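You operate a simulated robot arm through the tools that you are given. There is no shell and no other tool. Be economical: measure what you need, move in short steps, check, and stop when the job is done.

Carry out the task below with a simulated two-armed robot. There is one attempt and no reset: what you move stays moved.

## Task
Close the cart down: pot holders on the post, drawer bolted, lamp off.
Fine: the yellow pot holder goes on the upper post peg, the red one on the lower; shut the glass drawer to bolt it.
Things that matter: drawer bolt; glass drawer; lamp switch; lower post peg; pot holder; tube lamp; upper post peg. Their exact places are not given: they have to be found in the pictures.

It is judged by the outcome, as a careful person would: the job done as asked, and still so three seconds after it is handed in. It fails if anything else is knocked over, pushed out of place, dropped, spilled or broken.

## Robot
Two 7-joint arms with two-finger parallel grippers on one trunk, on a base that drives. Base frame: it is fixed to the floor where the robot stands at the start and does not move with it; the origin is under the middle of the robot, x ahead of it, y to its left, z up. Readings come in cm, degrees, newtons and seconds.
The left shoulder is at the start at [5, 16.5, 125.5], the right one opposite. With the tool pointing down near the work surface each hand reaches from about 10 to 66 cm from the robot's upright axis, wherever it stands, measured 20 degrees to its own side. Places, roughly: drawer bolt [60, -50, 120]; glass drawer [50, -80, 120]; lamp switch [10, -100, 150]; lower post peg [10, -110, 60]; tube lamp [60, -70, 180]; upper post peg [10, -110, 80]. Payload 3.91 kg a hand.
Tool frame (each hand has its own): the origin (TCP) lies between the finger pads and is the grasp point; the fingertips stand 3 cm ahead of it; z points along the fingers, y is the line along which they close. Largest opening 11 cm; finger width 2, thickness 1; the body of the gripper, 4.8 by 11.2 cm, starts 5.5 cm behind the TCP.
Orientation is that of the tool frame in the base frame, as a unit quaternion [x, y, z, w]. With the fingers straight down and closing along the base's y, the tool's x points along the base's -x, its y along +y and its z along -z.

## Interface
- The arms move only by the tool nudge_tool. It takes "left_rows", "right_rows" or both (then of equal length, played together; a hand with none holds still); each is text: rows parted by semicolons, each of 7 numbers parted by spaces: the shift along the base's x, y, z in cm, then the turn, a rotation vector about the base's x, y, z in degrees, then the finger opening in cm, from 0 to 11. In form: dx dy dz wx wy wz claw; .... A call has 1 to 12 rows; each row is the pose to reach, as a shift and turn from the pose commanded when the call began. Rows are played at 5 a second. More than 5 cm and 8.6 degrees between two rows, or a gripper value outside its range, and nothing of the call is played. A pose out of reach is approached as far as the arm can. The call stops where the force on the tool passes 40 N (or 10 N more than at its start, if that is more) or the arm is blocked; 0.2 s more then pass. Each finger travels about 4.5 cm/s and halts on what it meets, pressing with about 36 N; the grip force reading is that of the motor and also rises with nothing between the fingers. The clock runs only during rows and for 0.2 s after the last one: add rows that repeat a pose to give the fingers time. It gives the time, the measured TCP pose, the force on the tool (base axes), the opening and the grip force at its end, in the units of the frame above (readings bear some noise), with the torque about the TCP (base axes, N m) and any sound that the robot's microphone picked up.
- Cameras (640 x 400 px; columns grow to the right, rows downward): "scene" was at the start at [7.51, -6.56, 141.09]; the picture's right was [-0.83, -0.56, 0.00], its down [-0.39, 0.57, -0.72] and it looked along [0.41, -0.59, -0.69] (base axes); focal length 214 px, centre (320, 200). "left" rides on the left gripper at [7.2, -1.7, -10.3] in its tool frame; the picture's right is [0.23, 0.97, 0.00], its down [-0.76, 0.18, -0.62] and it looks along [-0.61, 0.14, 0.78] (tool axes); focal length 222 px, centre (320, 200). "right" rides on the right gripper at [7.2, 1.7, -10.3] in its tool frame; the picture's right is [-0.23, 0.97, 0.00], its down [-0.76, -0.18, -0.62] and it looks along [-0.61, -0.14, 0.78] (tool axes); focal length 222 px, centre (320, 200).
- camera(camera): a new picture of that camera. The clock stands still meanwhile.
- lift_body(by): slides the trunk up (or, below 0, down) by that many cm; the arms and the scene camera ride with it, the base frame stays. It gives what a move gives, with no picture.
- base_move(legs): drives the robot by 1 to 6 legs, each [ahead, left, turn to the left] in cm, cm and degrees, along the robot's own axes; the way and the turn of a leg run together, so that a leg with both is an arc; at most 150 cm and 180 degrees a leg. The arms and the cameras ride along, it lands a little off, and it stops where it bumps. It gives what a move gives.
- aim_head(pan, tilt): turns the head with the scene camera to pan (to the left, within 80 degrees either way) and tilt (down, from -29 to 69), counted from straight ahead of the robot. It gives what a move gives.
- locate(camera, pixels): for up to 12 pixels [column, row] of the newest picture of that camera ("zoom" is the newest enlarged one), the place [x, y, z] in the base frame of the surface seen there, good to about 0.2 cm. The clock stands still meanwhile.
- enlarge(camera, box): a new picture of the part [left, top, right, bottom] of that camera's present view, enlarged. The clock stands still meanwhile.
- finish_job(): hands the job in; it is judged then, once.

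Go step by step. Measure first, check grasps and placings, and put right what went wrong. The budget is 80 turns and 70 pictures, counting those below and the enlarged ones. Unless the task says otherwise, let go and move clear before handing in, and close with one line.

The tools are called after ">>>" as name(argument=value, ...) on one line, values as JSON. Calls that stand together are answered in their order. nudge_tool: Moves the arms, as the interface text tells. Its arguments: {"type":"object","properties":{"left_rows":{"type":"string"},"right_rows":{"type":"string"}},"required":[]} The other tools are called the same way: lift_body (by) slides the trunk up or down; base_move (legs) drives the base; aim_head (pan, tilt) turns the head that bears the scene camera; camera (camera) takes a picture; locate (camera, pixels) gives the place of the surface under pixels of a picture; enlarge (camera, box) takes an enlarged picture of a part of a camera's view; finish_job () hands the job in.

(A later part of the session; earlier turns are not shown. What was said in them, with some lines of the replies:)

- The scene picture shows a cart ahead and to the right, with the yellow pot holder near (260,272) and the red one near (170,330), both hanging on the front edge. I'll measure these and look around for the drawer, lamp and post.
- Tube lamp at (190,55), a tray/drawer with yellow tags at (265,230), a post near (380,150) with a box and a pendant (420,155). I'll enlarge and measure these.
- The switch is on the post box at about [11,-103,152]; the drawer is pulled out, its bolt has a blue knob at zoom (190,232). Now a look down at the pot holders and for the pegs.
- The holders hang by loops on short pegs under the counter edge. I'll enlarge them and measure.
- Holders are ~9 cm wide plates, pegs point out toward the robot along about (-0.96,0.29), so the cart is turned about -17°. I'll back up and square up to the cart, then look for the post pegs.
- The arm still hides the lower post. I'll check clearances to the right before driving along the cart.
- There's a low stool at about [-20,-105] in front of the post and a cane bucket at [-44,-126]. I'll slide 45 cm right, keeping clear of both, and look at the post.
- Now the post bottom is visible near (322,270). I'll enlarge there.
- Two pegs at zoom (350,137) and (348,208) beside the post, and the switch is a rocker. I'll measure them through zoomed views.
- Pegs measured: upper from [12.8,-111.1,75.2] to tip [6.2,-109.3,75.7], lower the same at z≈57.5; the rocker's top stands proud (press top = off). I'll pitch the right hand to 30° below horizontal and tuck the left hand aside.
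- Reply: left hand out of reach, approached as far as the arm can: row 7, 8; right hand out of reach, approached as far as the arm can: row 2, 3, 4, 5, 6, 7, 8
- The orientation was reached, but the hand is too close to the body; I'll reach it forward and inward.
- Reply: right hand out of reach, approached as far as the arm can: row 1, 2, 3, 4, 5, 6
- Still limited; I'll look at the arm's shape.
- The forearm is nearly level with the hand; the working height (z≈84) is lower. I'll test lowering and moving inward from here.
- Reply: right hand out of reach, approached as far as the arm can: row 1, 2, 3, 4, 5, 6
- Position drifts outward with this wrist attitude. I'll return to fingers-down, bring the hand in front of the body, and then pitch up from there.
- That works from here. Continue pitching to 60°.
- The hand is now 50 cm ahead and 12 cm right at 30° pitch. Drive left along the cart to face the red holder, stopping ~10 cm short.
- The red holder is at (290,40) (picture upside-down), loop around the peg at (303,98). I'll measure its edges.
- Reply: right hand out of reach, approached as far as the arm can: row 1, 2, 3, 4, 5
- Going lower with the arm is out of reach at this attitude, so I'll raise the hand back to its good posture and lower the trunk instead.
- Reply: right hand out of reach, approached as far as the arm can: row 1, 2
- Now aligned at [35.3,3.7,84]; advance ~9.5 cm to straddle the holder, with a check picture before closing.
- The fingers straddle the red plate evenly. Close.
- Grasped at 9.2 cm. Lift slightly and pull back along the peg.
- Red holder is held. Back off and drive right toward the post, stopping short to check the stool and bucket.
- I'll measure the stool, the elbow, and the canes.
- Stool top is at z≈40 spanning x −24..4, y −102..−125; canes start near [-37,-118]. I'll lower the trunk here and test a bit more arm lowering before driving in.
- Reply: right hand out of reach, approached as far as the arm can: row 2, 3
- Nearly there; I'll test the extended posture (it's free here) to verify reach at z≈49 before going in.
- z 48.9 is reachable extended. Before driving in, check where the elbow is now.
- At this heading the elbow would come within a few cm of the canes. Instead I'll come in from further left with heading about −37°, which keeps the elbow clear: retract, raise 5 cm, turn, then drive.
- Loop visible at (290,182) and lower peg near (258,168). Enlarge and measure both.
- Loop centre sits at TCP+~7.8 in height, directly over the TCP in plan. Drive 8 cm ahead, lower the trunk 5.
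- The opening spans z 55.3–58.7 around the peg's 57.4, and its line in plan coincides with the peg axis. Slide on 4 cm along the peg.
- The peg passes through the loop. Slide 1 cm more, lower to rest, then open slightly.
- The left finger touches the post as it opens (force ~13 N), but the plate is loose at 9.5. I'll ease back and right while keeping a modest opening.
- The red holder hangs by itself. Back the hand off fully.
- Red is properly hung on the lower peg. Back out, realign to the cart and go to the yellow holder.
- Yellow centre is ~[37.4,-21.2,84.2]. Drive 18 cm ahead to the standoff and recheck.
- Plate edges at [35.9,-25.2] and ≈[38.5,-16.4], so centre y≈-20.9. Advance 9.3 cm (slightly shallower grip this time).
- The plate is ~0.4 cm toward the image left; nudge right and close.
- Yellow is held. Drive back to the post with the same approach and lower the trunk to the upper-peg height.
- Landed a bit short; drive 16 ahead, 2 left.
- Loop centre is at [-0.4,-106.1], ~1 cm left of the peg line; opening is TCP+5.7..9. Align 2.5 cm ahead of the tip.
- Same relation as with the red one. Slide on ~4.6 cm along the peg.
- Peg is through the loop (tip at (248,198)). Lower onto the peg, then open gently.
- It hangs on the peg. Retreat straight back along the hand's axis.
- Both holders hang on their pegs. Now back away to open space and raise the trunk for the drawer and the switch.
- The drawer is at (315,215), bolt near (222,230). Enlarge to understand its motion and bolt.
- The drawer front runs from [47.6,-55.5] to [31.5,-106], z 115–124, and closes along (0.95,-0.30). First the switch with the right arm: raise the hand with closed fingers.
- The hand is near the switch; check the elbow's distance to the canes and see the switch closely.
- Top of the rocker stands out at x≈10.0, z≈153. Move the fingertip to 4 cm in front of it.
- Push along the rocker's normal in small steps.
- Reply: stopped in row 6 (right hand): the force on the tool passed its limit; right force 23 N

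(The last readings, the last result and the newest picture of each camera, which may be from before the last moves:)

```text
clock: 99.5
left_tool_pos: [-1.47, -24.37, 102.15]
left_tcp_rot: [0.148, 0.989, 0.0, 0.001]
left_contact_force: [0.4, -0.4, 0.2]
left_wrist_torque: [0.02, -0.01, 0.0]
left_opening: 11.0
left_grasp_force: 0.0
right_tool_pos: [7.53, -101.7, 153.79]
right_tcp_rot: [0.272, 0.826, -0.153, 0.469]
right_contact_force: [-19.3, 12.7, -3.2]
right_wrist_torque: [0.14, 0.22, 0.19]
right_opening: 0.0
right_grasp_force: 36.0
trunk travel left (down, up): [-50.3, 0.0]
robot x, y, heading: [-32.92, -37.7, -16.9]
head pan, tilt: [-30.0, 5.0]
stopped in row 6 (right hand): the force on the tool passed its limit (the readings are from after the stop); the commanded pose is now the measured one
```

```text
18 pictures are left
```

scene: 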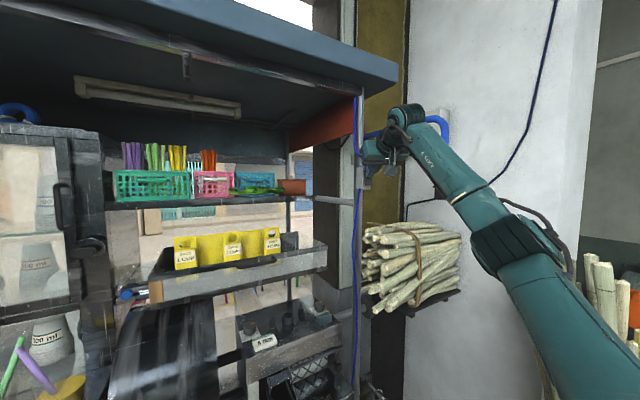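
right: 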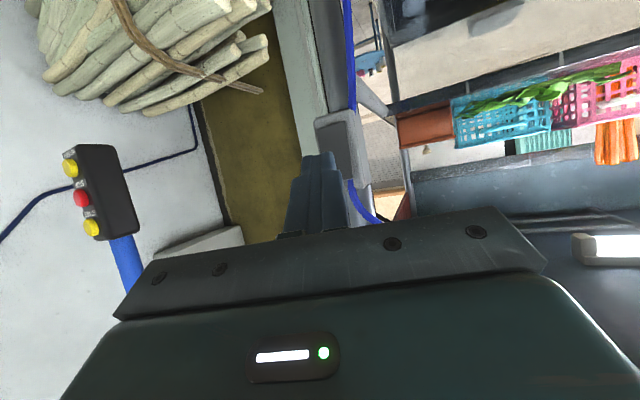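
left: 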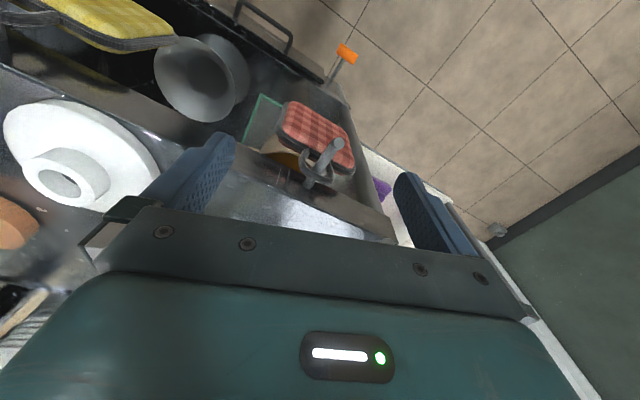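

The lamp is off. Retract the hand from the switch, turn it back, and bring it down to drawer height.

>>> nudge_tool(right_rows="-3.8 2.2 0 0 0 0 0;-7 5.5 0.5 0 0 0 0;-7.4 10 0 0 0 5 0;-7.4 14.5 -1 0 0 10 0;-7.4 19 -3 0 0 15 0;-7.4 23.5 -5 0 0 20 0;-7.4 26 -6 0 0 20 0;-5 27.5 -10 0 0 20 0;-3 29 -14 0 0 20 0;-1 31 -18 0 0 20 0;1 33 -22 0 0 20 0;1 33 -26 0 0 20 0")

>>> nudge_tool(right_rows="2 2 -3 0 0 0 4;4 4 -6 0 0 0 4;6 6 -10 0 0 0 4;6 6 -10 0 0 0 4")

```text
clock: 102.1
left_tool_pos: [-1.28, -24.49, 102.13]
left_tcp_rot: [0.147, 0.989, 0.0, 0.0]
left_contact_force: [0.2, 0.6, 1.1]
left_wrist_torque: [-0.02, -0.02, -0.05]
left_opening: 11.01
left_grasp_force: 0.1
right_tool_pos: [9.04, -69.05, 127.44]
right_tcp_rot: [0.125, 0.861, -0.071, 0.487]
right_contact_force: [0.4, 0.1, 0.4]
right_wrist_torque: [-0.03, 0.0, 0.0]
right_opening: 0.02
right_grasp_force: 36.2
trunk travel left (down, up): [-50.3, 0.0]
robot x, y, heading: [-32.82, -37.95, -16.9]
head pan, tilt: [-30.0, 5.0]
```

```text
clock: 103.1
left_tool_pos: [-1.3, -24.55, 102.1]
left_tcp_rot: [0.146, 0.989, 0.0, -0.001]
left_contact_force: [-0.1, -0.1, 0.2]
left_wrist_torque: [0.01, 0.0, -0.04]
left_opening: 11.0
left_grasp_force: 0.0
right_tool_pos: [15.08, -62.99, 117.29]
right_tcp_rot: [0.126, 0.861, -0.071, 0.488]
right_contact_force: [0.0, -0.3, -0.6]
right_wrist_torque: [0.0, -0.02, -0.01]
right_opening: 4.0
right_grasp_force: 0.0
trunk travel left (down, up): [-50.3, 0.0]
robot x, y, heading: [-33.29, -37.69, -17.0]
head pan, tilt: [-30.0, 5.0]
```

Now shift the base toward the drawer, staying clear of the box and stool, and check.

>>> base_move(legs=[[0, -18.6, 0], [9, 0, 0]])

>>> nudge_tool(right_rows="1.5 4 0 0 0 0 4;3 8 0 0 0 0 4;4.5 12.4 0 0 0 0 4;4.5 12.4 0 0 0 0 4")

>>> aim_head(pan=0, tilt=40)

>>> camera(camera="scene")

```text
clock: 105.4
left_tool_pos: [1.87, -45.18, 102.15]
left_tcp_rot: [0.146, 0.989, 0.0, -0.001]
left_contact_force: [0.2, -0.2, -0.2]
left_wrist_torque: [0.01, 0.03, -0.02]
left_opening: 10.98
left_grasp_force: 0.1
right_tool_pos: [18.37, -83.55, 117.26]
right_tcp_rot: [0.124, 0.861, -0.07, 0.488]
right_contact_force: [1.6, -0.7, -0.5]
right_wrist_torque: [-0.01, -0.01, 0.02]
right_opening: 4.01
right_grasp_force: 0.0
trunk travel left (down, up): [-50.3, 0.0]
robot x, y, heading: [-29.97, -58.25, -16.5]
head pan, tilt: [-30.0, 5.0]
```

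```text
clock: 106.4
left_tool_pos: [1.67, -45.4, 102.16]
left_tcp_rot: [0.146, 0.989, 0.001, 0.001]
left_contact_force: [-0.5, 0.6, 0.0]
left_wrist_torque: [0.05, -0.01, 0.01]
left_opening: 11.01
left_grasp_force: 0.1
right_tool_pos: [22.55, -71.24, 117.01]
right_tcp_rot: [0.123, 0.862, -0.069, 0.487]
right_contact_force: [0.2, 0.1, -0.7]
right_wrist_torque: [0.0, -0.02, 0.02]
right_opening: 4.0
right_grasp_force: 0.0
trunk travel left (down, up): [-50.3, 0.0]
robot x, y, heading: [-30.24, -58.33, -16.9]
head pan, tilt: [-30.0, 5.0]
```

```text
clock: 107.4
left_tool_pos: [1.72, -45.26, 102.14]
left_tcp_rot: [0.146, 0.989, 0.0, 0.0]
left_contact_force: [-0.3, -0.2, -0.4]
left_wrist_torque: [-0.02, 0.01, -0.02]
left_opening: 11.0
left_grasp_force: 0.1
right_tool_pos: [22.51, -71.12, 117.01]
right_tcp_rot: [0.123, 0.862, -0.069, 0.486]
right_contact_force: [-0.1, -0.3, 0.9]
right_wrist_torque: [-0.01, -0.01, 0.0]
right_opening: 4.0
right_grasp_force: 0.1
trunk travel left (down, up): [-50.3, 0.0]
robot x, y, heading: [-30.01, -58.46, -16.9]
head pan, tilt: [0.0, 40.0]
```

```text
17 pictures are left
```

scene: 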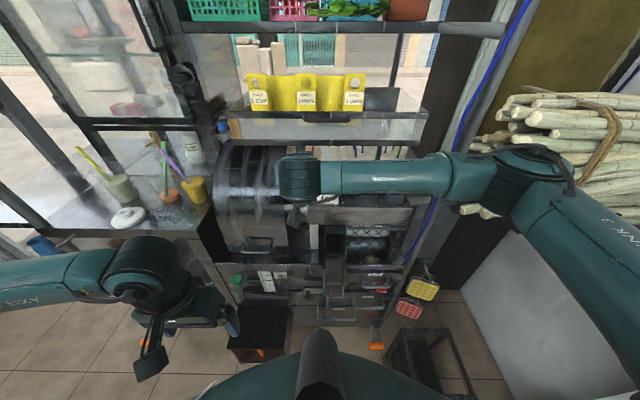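

The elbow is out toward the wall rack. Measure elbow, bundle, box, stool.

>>> locate(camera="scene", pixels=[[530, 170], [500, 165], [555, 200], [500, 130], [470, 210], [290, 315], [285, 355], [385, 335], [300, 160], [445, 225], [270, 290], [580, 180]])

```text
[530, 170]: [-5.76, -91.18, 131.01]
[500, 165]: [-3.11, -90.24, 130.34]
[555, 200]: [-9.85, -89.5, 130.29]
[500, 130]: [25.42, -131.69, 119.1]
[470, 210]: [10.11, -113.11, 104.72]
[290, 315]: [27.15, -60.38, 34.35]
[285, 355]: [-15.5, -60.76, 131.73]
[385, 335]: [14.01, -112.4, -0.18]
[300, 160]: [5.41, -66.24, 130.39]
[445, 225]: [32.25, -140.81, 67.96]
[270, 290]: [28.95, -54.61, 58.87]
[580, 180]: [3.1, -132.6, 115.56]
```

Clearances are fine (elbow [-5,-91,131], post at y −104). Drive 10 cm ahead, then push with the arm.

>>> base_move(legs=[[10, 0, 0]])

>>> nudge_tool(right_rows="2 -0.6 0 0 0 0 4;4 -1.2 0 0 0 0 4;6 -1.8 0 0 0 0 4;8 -2.5 0 0 0 0 4;10 -3.1 0 0 0 0 4")

>>> camera(camera="right")

```text
clock: 108.5
left_tool_pos: [11.24, -48.08, 102.1]
left_tcp_rot: [0.146, 0.989, 0.0, 0.0]
left_contact_force: [-0.2, 0.4, -0.7]
left_wrist_torque: [0.01, -0.02, -0.02]
left_opening: 11.01
left_grasp_force: 0.1
right_tool_pos: [31.97, -74.1, 117.03]
right_tcp_rot: [0.125, 0.862, -0.071, 0.487]
right_contact_force: [0.0, -0.4, -0.8]
right_wrist_torque: [0.03, -0.02, 0.0]
right_opening: 4.01
right_grasp_force: 0.1
trunk travel left (down, up): [-50.3, 0.0]
robot x, y, heading: [-20.28, -61.21, -16.9]
head pan, tilt: [0.0, 40.0]
```

```text
clock: 109.7
left_tool_pos: [11.17, -48.1, 102.07]
left_tcp_rot: [0.147, 0.989, 0.0, 0.0]
left_contact_force: [0.4, 0.2, 0.5]
left_wrist_torque: [0.0, 0.02, 0.01]
left_opening: 11.01
left_grasp_force: 0.2
right_tool_pos: [42.09, -76.98, 117.02]
right_tcp_rot: [0.123, 0.862, -0.07, 0.487]
right_contact_force: [0.4, 0.4, -0.2]
right_wrist_torque: [-0.01, 0.04, 0.02]
right_opening: 3.99
right_grasp_force: 0.2
trunk travel left (down, up): [-50.3, 0.0]
robot x, y, heading: [-20.59, -61.18, -16.9]
head pan, tilt: [0.0, 40.0]
```

```text
16 pictures are left
```

right: 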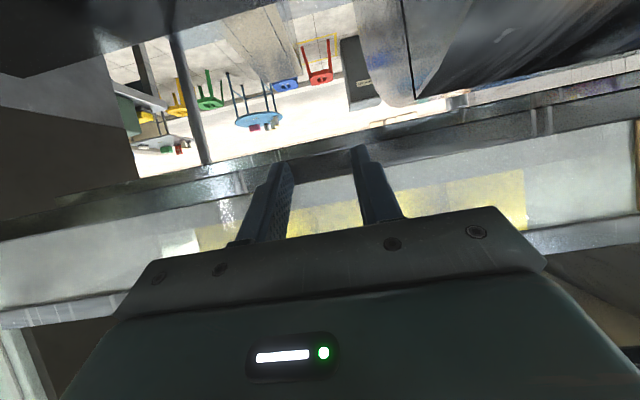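

The tips look to be on the lower metal strip of the drawer; check how far it moved.

>>> aim_head(pan=-5, tilt=25)

>>> enlarge(camera="scene", box=[180, 120, 460, 280])

>>> locate(camera="right", pixels=[[325, 165], [440, 140], [540, 120], [200, 190], [500, 190], [560, 165]])

```text
clock: 110.5
left_tool_pos: [11.16, -48.04, 102.07]
left_tcp_rot: [0.146, 0.989, 0.001, -0.001]
left_contact_force: [-0.5, 0.4, -0.6]
left_wrist_torque: [0.0, 0.01, 0.01]
left_opening: 10.97
left_grasp_force: 0.0
right_tool_pos: [42.04, -77.09, 116.87]
right_tcp_rot: [0.124, 0.861, -0.071, 0.487]
right_contact_force: [0.8, 1.1, -0.6]
right_wrist_torque: [-0.01, 0.02, 0.0]
right_opening: 3.97
right_grasp_force: 0.0
trunk travel left (down, up): [-50.3, 0.0]
robot x, y, heading: [-20.16, -61.2, -16.9]
head pan, tilt: [-5.0, 25.0]
```

```text
2.29 times, centred on (320, 200) of scene
```

zoom: 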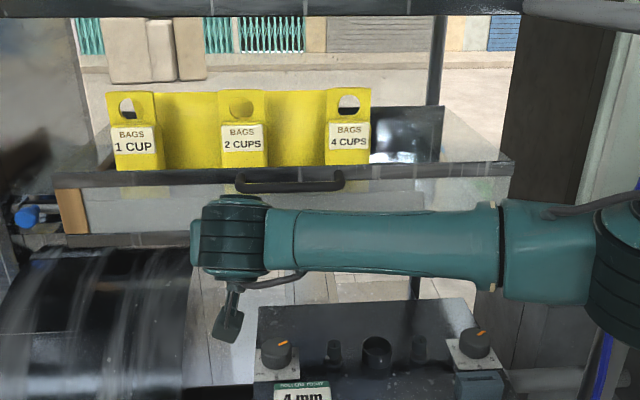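

```text
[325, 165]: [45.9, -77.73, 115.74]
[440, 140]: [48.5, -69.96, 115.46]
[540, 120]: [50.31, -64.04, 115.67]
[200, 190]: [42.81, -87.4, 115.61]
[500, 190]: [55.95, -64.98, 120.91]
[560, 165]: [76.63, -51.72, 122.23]
```

The drawer moved ~5 cm without resistance. Keep pushing.

>>> nudge_tool(right_rows="1.5 -0.45 0 0 0 0 4;3 -0.9 0 0 0 0 4;4.5 -1.4 0 0 0 0 4;6 -1.85 0 0 0 0 4;7.5 -2.3 0 0 0 0 4;9 -2.75 0 0 0 0 4;10.5 -3.2 0 0 0 0 4")

>>> enlarge(camera="scene", box=[160, 120, 440, 280])

```text
clock: 112.1
left_tool_pos: [11.29, -48.08, 102.07]
left_tcp_rot: [0.146, 0.989, 0.001, -0.001]
left_contact_force: [0.1, 0.7, -0.4]
left_wrist_torque: [0.0, 0.0, -0.02]
left_opening: 11.0
left_grasp_force: 0.1
right_tool_pos: [52.39, -80.17, 117.22]
right_tcp_rot: [0.124, 0.861, -0.071, 0.488]
right_contact_force: [-0.1, 0.2, -0.4]
right_wrist_torque: [-0.04, 0.0, 0.0]
right_opening: 4.01
right_grasp_force: 0.1
trunk travel left (down, up): [-50.3, 0.0]
robot x, y, heading: [-20.08, -61.04, -16.9]
head pan, tilt: [-5.0, 25.0]
```

```text
2.29 times, centred on (300, 200) of scene
```

zoom: 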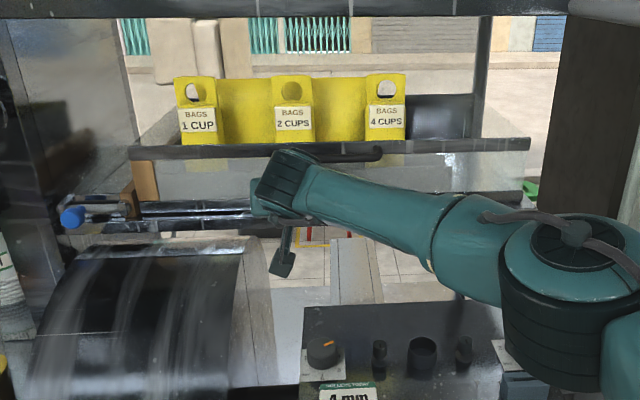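

Drawer moved ~15 cm and still moves freely. Look closely at the bolt side.

>>> enlarge(camera="scene", box=[165, 165, 265, 235])

>>> locate(camera="zoom", pixels=[[170, 170], [215, 90], [320, 105], [330, 265], [40, 300], [150, 260], [250, 290], [100, 260], [60, 200], [320, 290]])

```text
5.71 times, centred on (215, 200) of scene
```

zoom: 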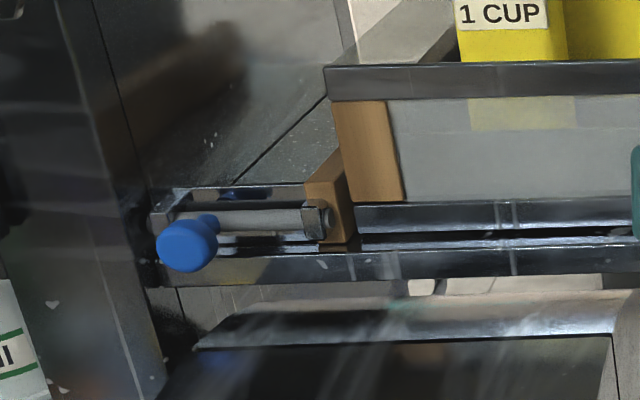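

```text
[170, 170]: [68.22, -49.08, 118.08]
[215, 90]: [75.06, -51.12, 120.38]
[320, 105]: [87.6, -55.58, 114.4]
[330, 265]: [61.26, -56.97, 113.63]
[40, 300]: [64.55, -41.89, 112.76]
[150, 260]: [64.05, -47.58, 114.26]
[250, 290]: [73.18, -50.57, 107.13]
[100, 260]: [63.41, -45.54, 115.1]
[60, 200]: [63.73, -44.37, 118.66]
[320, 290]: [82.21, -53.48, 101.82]
```

The bolt tip meets the drawer's wooden block; the drawer isn't home yet. Push further until it stops or clicks.

>>> nudge_tool(right_rows="1 -0.3 0 0 0 0 4;2 -0.6 0 0 0 0 4;3 -0.9 0 0 0 0 4;4 -1.2 0 0 0 0 4;5 -1.5 0 0 0 0 4;6 -1.8 0 0 0 0 4")

>>> enlarge(camera="scene", box=[165, 165, 265, 235])

```text
clock: 112.5
left_tool_pos: [10.66, -47.92, 102.35]
left_tcp_rot: [0.147, 0.989, 0.001, 0.002]
left_contact_force: [-0.3, -0.7, 0.1]
left_wrist_torque: [-0.02, -0.03, 0.03]
left_opening: 11.02
left_grasp_force: 0.0
right_tool_pos: [52.58, -79.97, 117.2]
right_tcp_rot: [0.124, 0.864, -0.068, 0.483]
right_contact_force: [-29.7, 4.5, 8.5]
right_wrist_torque: [-0.44, 0.07, -0.82]
right_opening: 4.23
right_grasp_force: 1.8
right hand out of reach, approached as far as the arm can: row 2
trunk travel left (down, up): [-50.3, 0.0]
robot x, y, heading: [-20.61, -61.23, -16.8]
head pan, tilt: [-5.0, 25.0]
stopped in row 2 (right hand): the force on the tool passed its limit (the readings are from after the stop); the commanded pose is now the measured one
```

```text
5.71 times, centred on (215, 200) of scene
```

zoom: 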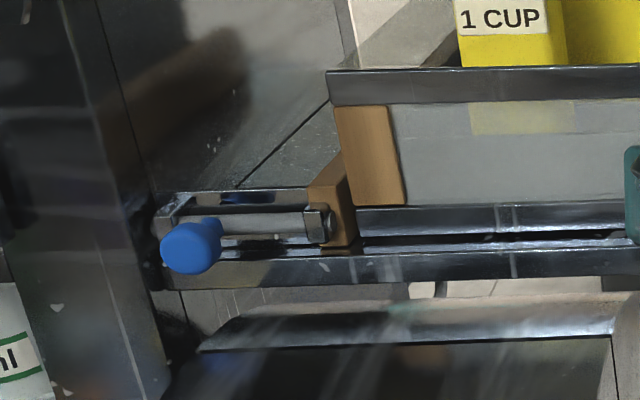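

It stops hard here (40 N) with no click heard. I'll look at the bolt nose and block in detail and measure.

>>> enlarge(camera="scene", box=[186, 188, 232, 216])

>>> locate(camera="zoom", pixels=[[60, 180], [120, 115], [180, 120], [250, 120], [290, 115], [310, 60], [340, 130], [310, 130], [400, 40], [420, 140], [330, 30], [345, 180]])

```text
13.91 times, centred on (209, 202) of scene
```

zoom: 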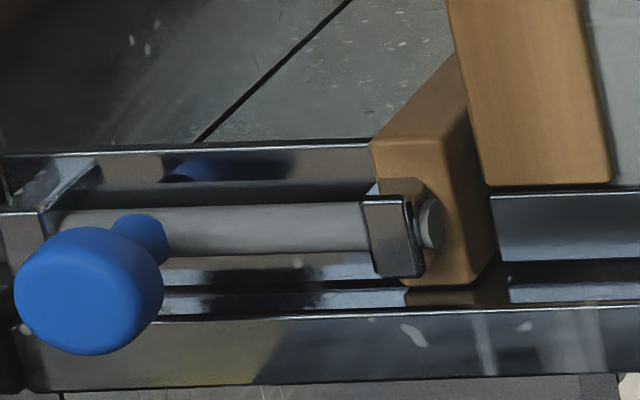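

```text
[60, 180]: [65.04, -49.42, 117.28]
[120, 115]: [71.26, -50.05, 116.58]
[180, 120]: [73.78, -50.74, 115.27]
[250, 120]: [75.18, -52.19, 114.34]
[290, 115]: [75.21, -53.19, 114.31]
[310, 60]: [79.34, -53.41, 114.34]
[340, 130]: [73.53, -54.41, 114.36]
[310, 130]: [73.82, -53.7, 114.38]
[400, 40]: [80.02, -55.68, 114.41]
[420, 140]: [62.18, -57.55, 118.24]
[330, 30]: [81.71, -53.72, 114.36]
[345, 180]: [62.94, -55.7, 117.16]
```

So it is a slide bolt: its rod (tip at zoom (432,222)) must be slid right through the brown keeper into the drawer, which is now at its stop. I'll measure the knob, rod and the nearby cups for a left-hand approach while the right hand keeps the drawer shut.

>>> locate(camera="zoom", pixels=[[90, 290], [30, 290], [155, 290], [90, 240], [90, 345], [140, 235], [260, 228], [390, 240], [435, 225], [460, 200], [540, 100], [540, 220]])

>>> aim_head(pan=15, tilt=32)

>>> camera(camera="scene")

```text
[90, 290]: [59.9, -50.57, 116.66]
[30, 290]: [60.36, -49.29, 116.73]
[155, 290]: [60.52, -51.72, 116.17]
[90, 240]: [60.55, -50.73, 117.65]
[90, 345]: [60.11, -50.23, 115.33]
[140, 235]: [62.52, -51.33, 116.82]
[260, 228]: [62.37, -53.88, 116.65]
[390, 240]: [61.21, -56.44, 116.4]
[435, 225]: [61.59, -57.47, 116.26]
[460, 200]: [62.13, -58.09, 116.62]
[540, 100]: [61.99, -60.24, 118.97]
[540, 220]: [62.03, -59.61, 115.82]
```

```text
clock: 113.4
left_tool_pos: [10.68, -48.11, 102.37]
left_tcp_rot: [0.146, 0.989, -0.001, 0.003]
left_contact_force: [0.5, -0.8, 0.3]
left_wrist_torque: [0.01, -0.01, -0.02]
left_opening: 11.0
left_grasp_force: 0.0
right_tool_pos: [52.54, -80.11, 117.2]
right_tcp_rot: [0.124, 0.864, -0.068, 0.484]
right_contact_force: [-37.0, 7.6, 9.1]
right_wrist_torque: [-0.52, 0.13, -1.01]
right_opening: 4.17
right_grasp_force: 2.1
trunk travel left (down, up): [-50.3, 0.0]
robot x, y, heading: [-20.52, -61.13, -16.7]
head pan, tilt: [15.0, 32.0]
```

```text
10 pictures are left
```

scene: 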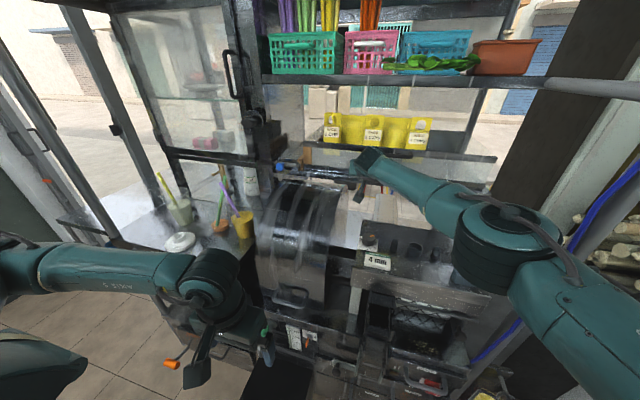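

Knob centre ≈ [60.9,-50.5,116.5], Ø≈2.6. Check the cup, straw, roller, and pillar clearance.

>>> locate(camera="scene", pixels=[[243, 212], [226, 180], [222, 168], [310, 185], [300, 200], [268, 190], [235, 65], [275, 140], [250, 180], [225, 195], [330, 215], [262, 130]])

>>> nudge_tool(right_rows="-0.1 0 0 0 0 0 4;-0.1 0 0 0 0 0 4", left_rows="4 -0.5 3 -1.3 -4.5 0 11;8 -1 6 -2.5 -8.3 0 11")

```text
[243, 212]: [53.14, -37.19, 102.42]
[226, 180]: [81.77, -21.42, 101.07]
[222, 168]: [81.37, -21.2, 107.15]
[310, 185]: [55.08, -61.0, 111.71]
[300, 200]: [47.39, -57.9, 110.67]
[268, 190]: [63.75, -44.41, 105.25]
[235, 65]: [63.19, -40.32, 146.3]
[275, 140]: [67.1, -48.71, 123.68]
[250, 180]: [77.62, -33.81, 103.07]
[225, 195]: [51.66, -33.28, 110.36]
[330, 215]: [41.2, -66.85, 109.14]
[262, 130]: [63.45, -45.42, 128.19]
```

```text
refused: row 1 steps farther than a row can; nothing moved
```

Cups stay clear (cup at [53,-37,102], roller top z≈112). I'll ease the right hand slightly and bring the left hand, closed and pitched 45°, to a standoff left of the knob.

>>> nudge_tool(left_rows="4.2 0.2 1.9 -2.2 -7.2 0 6;8.4 0.4 3.8 -4.4 -14.4 0 2;12.6 0.6 5.7 -6.6 -21.5 0 0;16.8 0.8 7.6 -8.8 -28.7 0 0;21 1 9.5 -10.9 -35.9 0 0;25.2 1.2 11.4 -13.1 -43 0 0;29.4 1.4 13.3 -13.1 -43 0 0;33.6 1.6 15.2 -13.1 -43 0 0;37.5 1.8 17 -13.1 -43 0 0;37.5 1.8 17 -13.1 -43 0 0", right_rows="-0.1 0 0 0 0 0 4;-0.1 0 0 0 0 0 4;-0.1 0 0 0 0 0 4;-0.1 0 0 0 0 0 4;-0.1 0 0 0 0 0 4;-0.1 0 0 0 0 0 4;-0.1 0 0 0 0 0 4;-0.1 0 0 0 0 0 4;-0.1 0 0 0 0 0 4;-0.1 0 0 0 0 0 4")

```text
clock: 115.6
left_tool_pos: [48.13, -45.99, 119.82]
left_tcp_rot: [0.135, 0.913, -0.058, 0.38]
left_contact_force: [-0.4, -0.4, -0.3]
left_wrist_torque: [-0.01, 0.02, 0.01]
left_opening: 0.0
left_grasp_force: 35.7
right_tool_pos: [52.65, -80.03, 117.25]
right_tcp_rot: [0.125, 0.863, -0.069, 0.484]
right_contact_force: [-29.6, 8.3, 12.3]
right_wrist_torque: [-0.13, -0.08, -0.75]
right_opening: 4.05
right_grasp_force: 0.0
trunk travel left (down, up): [-50.3, 0.0]
robot x, y, heading: [-20.39, -61.03, -16.7]
head pan, tilt: [15.0, 32.0]
```

>>> nudge_tool(left_rows="3.5 0.1 -0.5 0 0 0 0;7 0.1 -1 0 0 0 0;9.3 0 -1.5 0 0 0 0;9.3 0 -1.5 0 0 0 0")

>>> enlarge(camera="left", box=[220, 60, 420, 220])

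```text
clock: 116.6
left_tool_pos: [57.56, -46.2, 118.31]
left_tcp_rot: [0.135, 0.913, -0.057, 0.38]
left_contact_force: [-0.6, -0.8, 0.7]
left_wrist_torque: [0.0, 0.05, -0.01]
left_opening: 0.0
left_grasp_force: 36.0
right_tool_pos: [52.56, -80.09, 117.14]
right_tcp_rot: [0.125, 0.863, -0.069, 0.484]
right_contact_force: [-30.0, 8.2, 12.6]
right_wrist_torque: [-0.32, -0.07, -0.7]
right_opening: 4.04
right_grasp_force: 0.1
trunk travel left (down, up): [-50.3, 0.0]
robot x, y, heading: [-20.71, -61.21, -16.6]
head pan, tilt: [15.0, 32.0]
```

```text
2.50 times, centred on (320, 140) of left
```

zoom: 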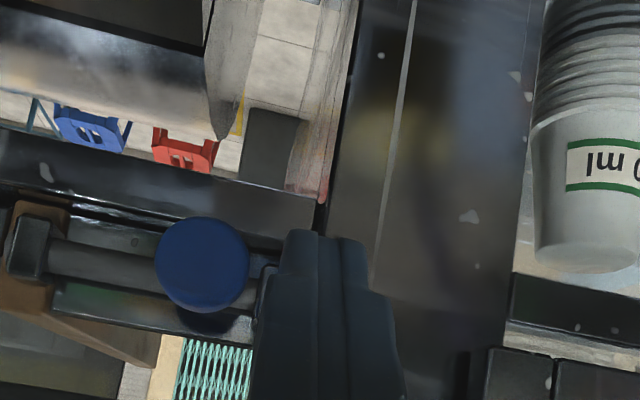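

The closed fingertips are just left of the knob. Move in 1.4 cm, then push the knob to the right in small steps.

>>> nudge_tool(left_rows="0.7 -0.1 0 0 0 0 0;1.4 -0.3 0 0 0 0 0;1.1 -1.3 0 0 0 0 0;0.8 -2.2 0 0 0 0 0;0.5 -3.2 0 0 0 0 0;0.2 -4.1 0 0 0 0 0;0 -5 0 0 0 0 0;-0.3 -6 0 0 0 0 0")

>>> enlarge(camera="left", box=[180, 60, 420, 240])

```text
clock: 118.4
left_tool_pos: [57.46, -51.03, 118.12]
left_tcp_rot: [0.129, 0.914, -0.053, 0.381]
left_contact_force: [12.0, 24.5, 4.3]
left_wrist_torque: [0.36, -0.28, 0.76]
left_opening: 0.01
left_grasp_force: 35.9
right_tool_pos: [52.46, -79.91, 117.05]
right_tcp_rot: [0.126, 0.864, -0.072, 0.483]
right_contact_force: [-35.9, 3.0, 11.7]
right_wrist_torque: [-0.09, -0.07, -1.08]
right_opening: 4.34
right_grasp_force: 4.1
trunk travel left (down, up): [-50.3, 0.0]
robot x, y, heading: [-20.83, -61.09, -17.0]
head pan, tilt: [15.0, 32.0]
```

```text
2.22 times, centred on (300, 150) of left
```

zoom: 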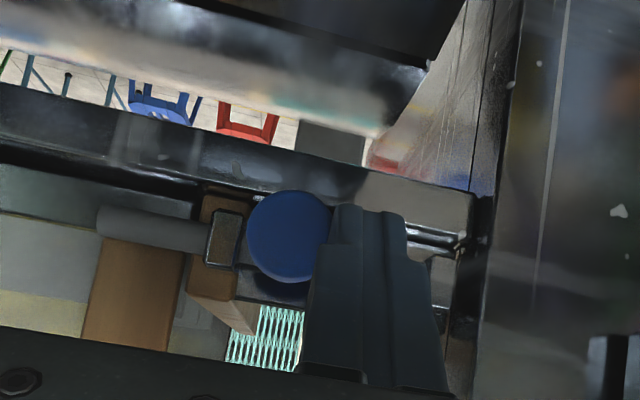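

The knob was driven to the bracket and the rod now crosses in front of the drawer (zoom (150,230)). Withdraw both hands.

>>> nudge_tool(left_rows="0.3 1 0 0 0 0 0;-2 2 0.3 0 0 0 0;-6 3 1 0 0 0 0;-10.5 3.8 1.5 0 0 0 0;-15 4 1.5 0 0 0 0;-19.5 4 0 0 0 0 0", right_rows="-1 0.3 0 0 0 0 4;-3 0.9 0 0 0 0 4;-7 2.1 0 0 0 0 4;-11 3.3 0 0 0 0 4;-15 4.5 0 0 0 0 4;-19 5.7 0 0 0 0 4")

>>> aim_head(pan=0, tilt=25)

>>> camera(camera="scene")

```text
clock: 119.8
left_tool_pos: [38.09, -48.35, 117.69]
left_tcp_rot: [0.135, 0.914, -0.057, 0.377]
left_contact_force: [-1.2, 0.9, 0.2]
left_wrist_torque: [0.01, 0.01, 0.0]
left_opening: 0.0
left_grasp_force: 36.3
right_tool_pos: [34.06, -74.56, 116.63]
right_tcp_rot: [0.125, 0.864, -0.068, 0.482]
right_contact_force: [0.1, 0.7, 0.3]
right_wrist_torque: [0.01, 0.04, 0.02]
right_opening: 3.98
right_grasp_force: 0.0
trunk travel left (down, up): [-50.3, 0.0]
robot x, y, heading: [-20.27, -60.94, -16.7]
head pan, tilt: [15.0, 32.0]
```

```text
clock: 120.5
left_tool_pos: [38.26, -48.4, 117.57]
left_tcp_rot: [0.136, 0.914, -0.057, 0.377]
left_contact_force: [0.0, -1.3, 0.0]
left_wrist_torque: [0.02, 0.01, 0.02]
left_opening: 0.0
left_grasp_force: 36.3
right_tool_pos: [34.17, -74.6, 116.76]
right_tcp_rot: [0.125, 0.864, -0.069, 0.482]
right_contact_force: [0.7, -0.5, 0.2]
right_wrist_torque: [-0.01, 0.01, -0.01]
right_opening: 3.99
right_grasp_force: 0.1
trunk travel left (down, up): [-50.3, 0.0]
robot x, y, heading: [-20.37, -61.08, -16.8]
head pan, tilt: [0.0, 25.0]
```

```text
7 pictures are left
```

scene: 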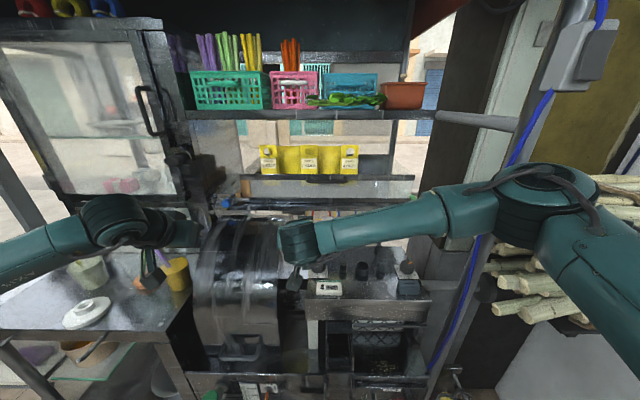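

Check the bolt region closely.

>>> enlarge(camera="scene", box=[195, 135, 425, 235])

>>> locate(camera="zoom", pixels=[[86, 192], [140, 190], [180, 200], [140, 150], [300, 125], [500, 125], [300, 145], [300, 180], [300, 205], [500, 190], [200, 195], [105, 195]])

```text
2.78 times, centred on (310, 185) of scene
```

zoom: 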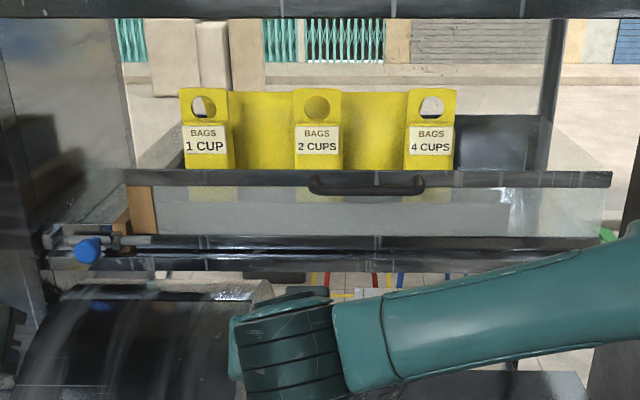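

```text
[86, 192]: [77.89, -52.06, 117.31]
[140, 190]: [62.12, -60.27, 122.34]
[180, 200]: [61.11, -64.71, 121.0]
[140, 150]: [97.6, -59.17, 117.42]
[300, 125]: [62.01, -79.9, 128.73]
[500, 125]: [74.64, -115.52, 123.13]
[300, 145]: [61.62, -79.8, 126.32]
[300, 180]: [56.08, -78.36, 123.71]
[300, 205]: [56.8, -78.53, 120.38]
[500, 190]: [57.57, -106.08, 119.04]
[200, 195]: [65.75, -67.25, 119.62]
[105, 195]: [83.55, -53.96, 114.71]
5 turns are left
```

Only a few turns are left; one close look at the bolt with measurements, backing the hands off a bit more in the same turn.

>>> enlarge(camera="scene", box=[208, 205, 272, 245])

>>> locate(camera="zoom", pixels=[[180, 200], [190, 195], [200, 210], [250, 170], [300, 170], [350, 170], [140, 180]])

```text
10.00 times, centred on (240, 225) of scene
```

zoom: 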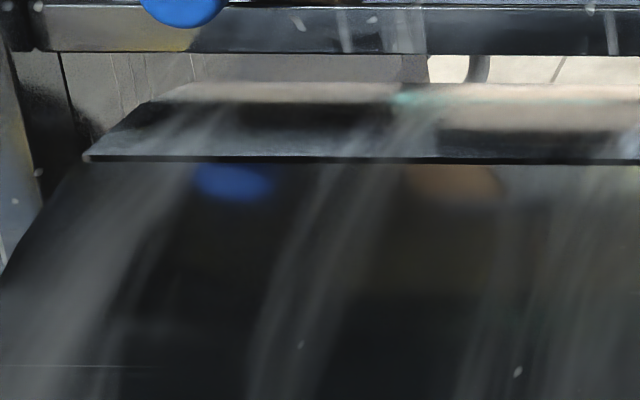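

```text
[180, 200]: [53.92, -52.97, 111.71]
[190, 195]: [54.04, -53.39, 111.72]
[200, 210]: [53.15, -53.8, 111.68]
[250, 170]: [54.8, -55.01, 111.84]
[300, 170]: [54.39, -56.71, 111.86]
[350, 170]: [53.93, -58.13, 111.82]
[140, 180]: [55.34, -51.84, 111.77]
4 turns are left
```

The box was framed too low: the knob is at scene (226,204). Look again there.

>>> enlarge(camera="scene", box=[206, 186, 270, 226])

>>> locate(camera="zoom", pixels=[[200, 180], [170, 185], [230, 185], [280, 160], [310, 160], [340, 165], [370, 165], [420, 165]])

```text
10.00 times, centred on (238, 206) of scene
```

zoom: 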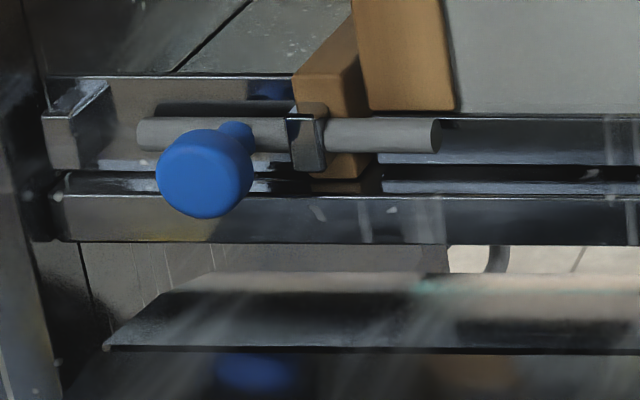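

```text
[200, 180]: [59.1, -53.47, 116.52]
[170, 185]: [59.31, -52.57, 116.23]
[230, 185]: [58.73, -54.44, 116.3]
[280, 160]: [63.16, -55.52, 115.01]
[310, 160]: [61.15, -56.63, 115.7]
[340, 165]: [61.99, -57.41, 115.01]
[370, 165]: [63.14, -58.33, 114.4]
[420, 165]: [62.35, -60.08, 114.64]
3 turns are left
```

The rod now reaches past the bracket, from zoom (325,135) to (440,135), and across the front of the shut drawer, so it is bolted. The lamp is off, both holders are on their pegs, and both hands are clear, so I'm handing in.

>>> finish_job()

```text
The job is handed in.
```

The cart is closed down: the yellow pot holder is on the upper peg, the red one is on the lower, the glass drawer is shut and bolted, and the lamp is off.
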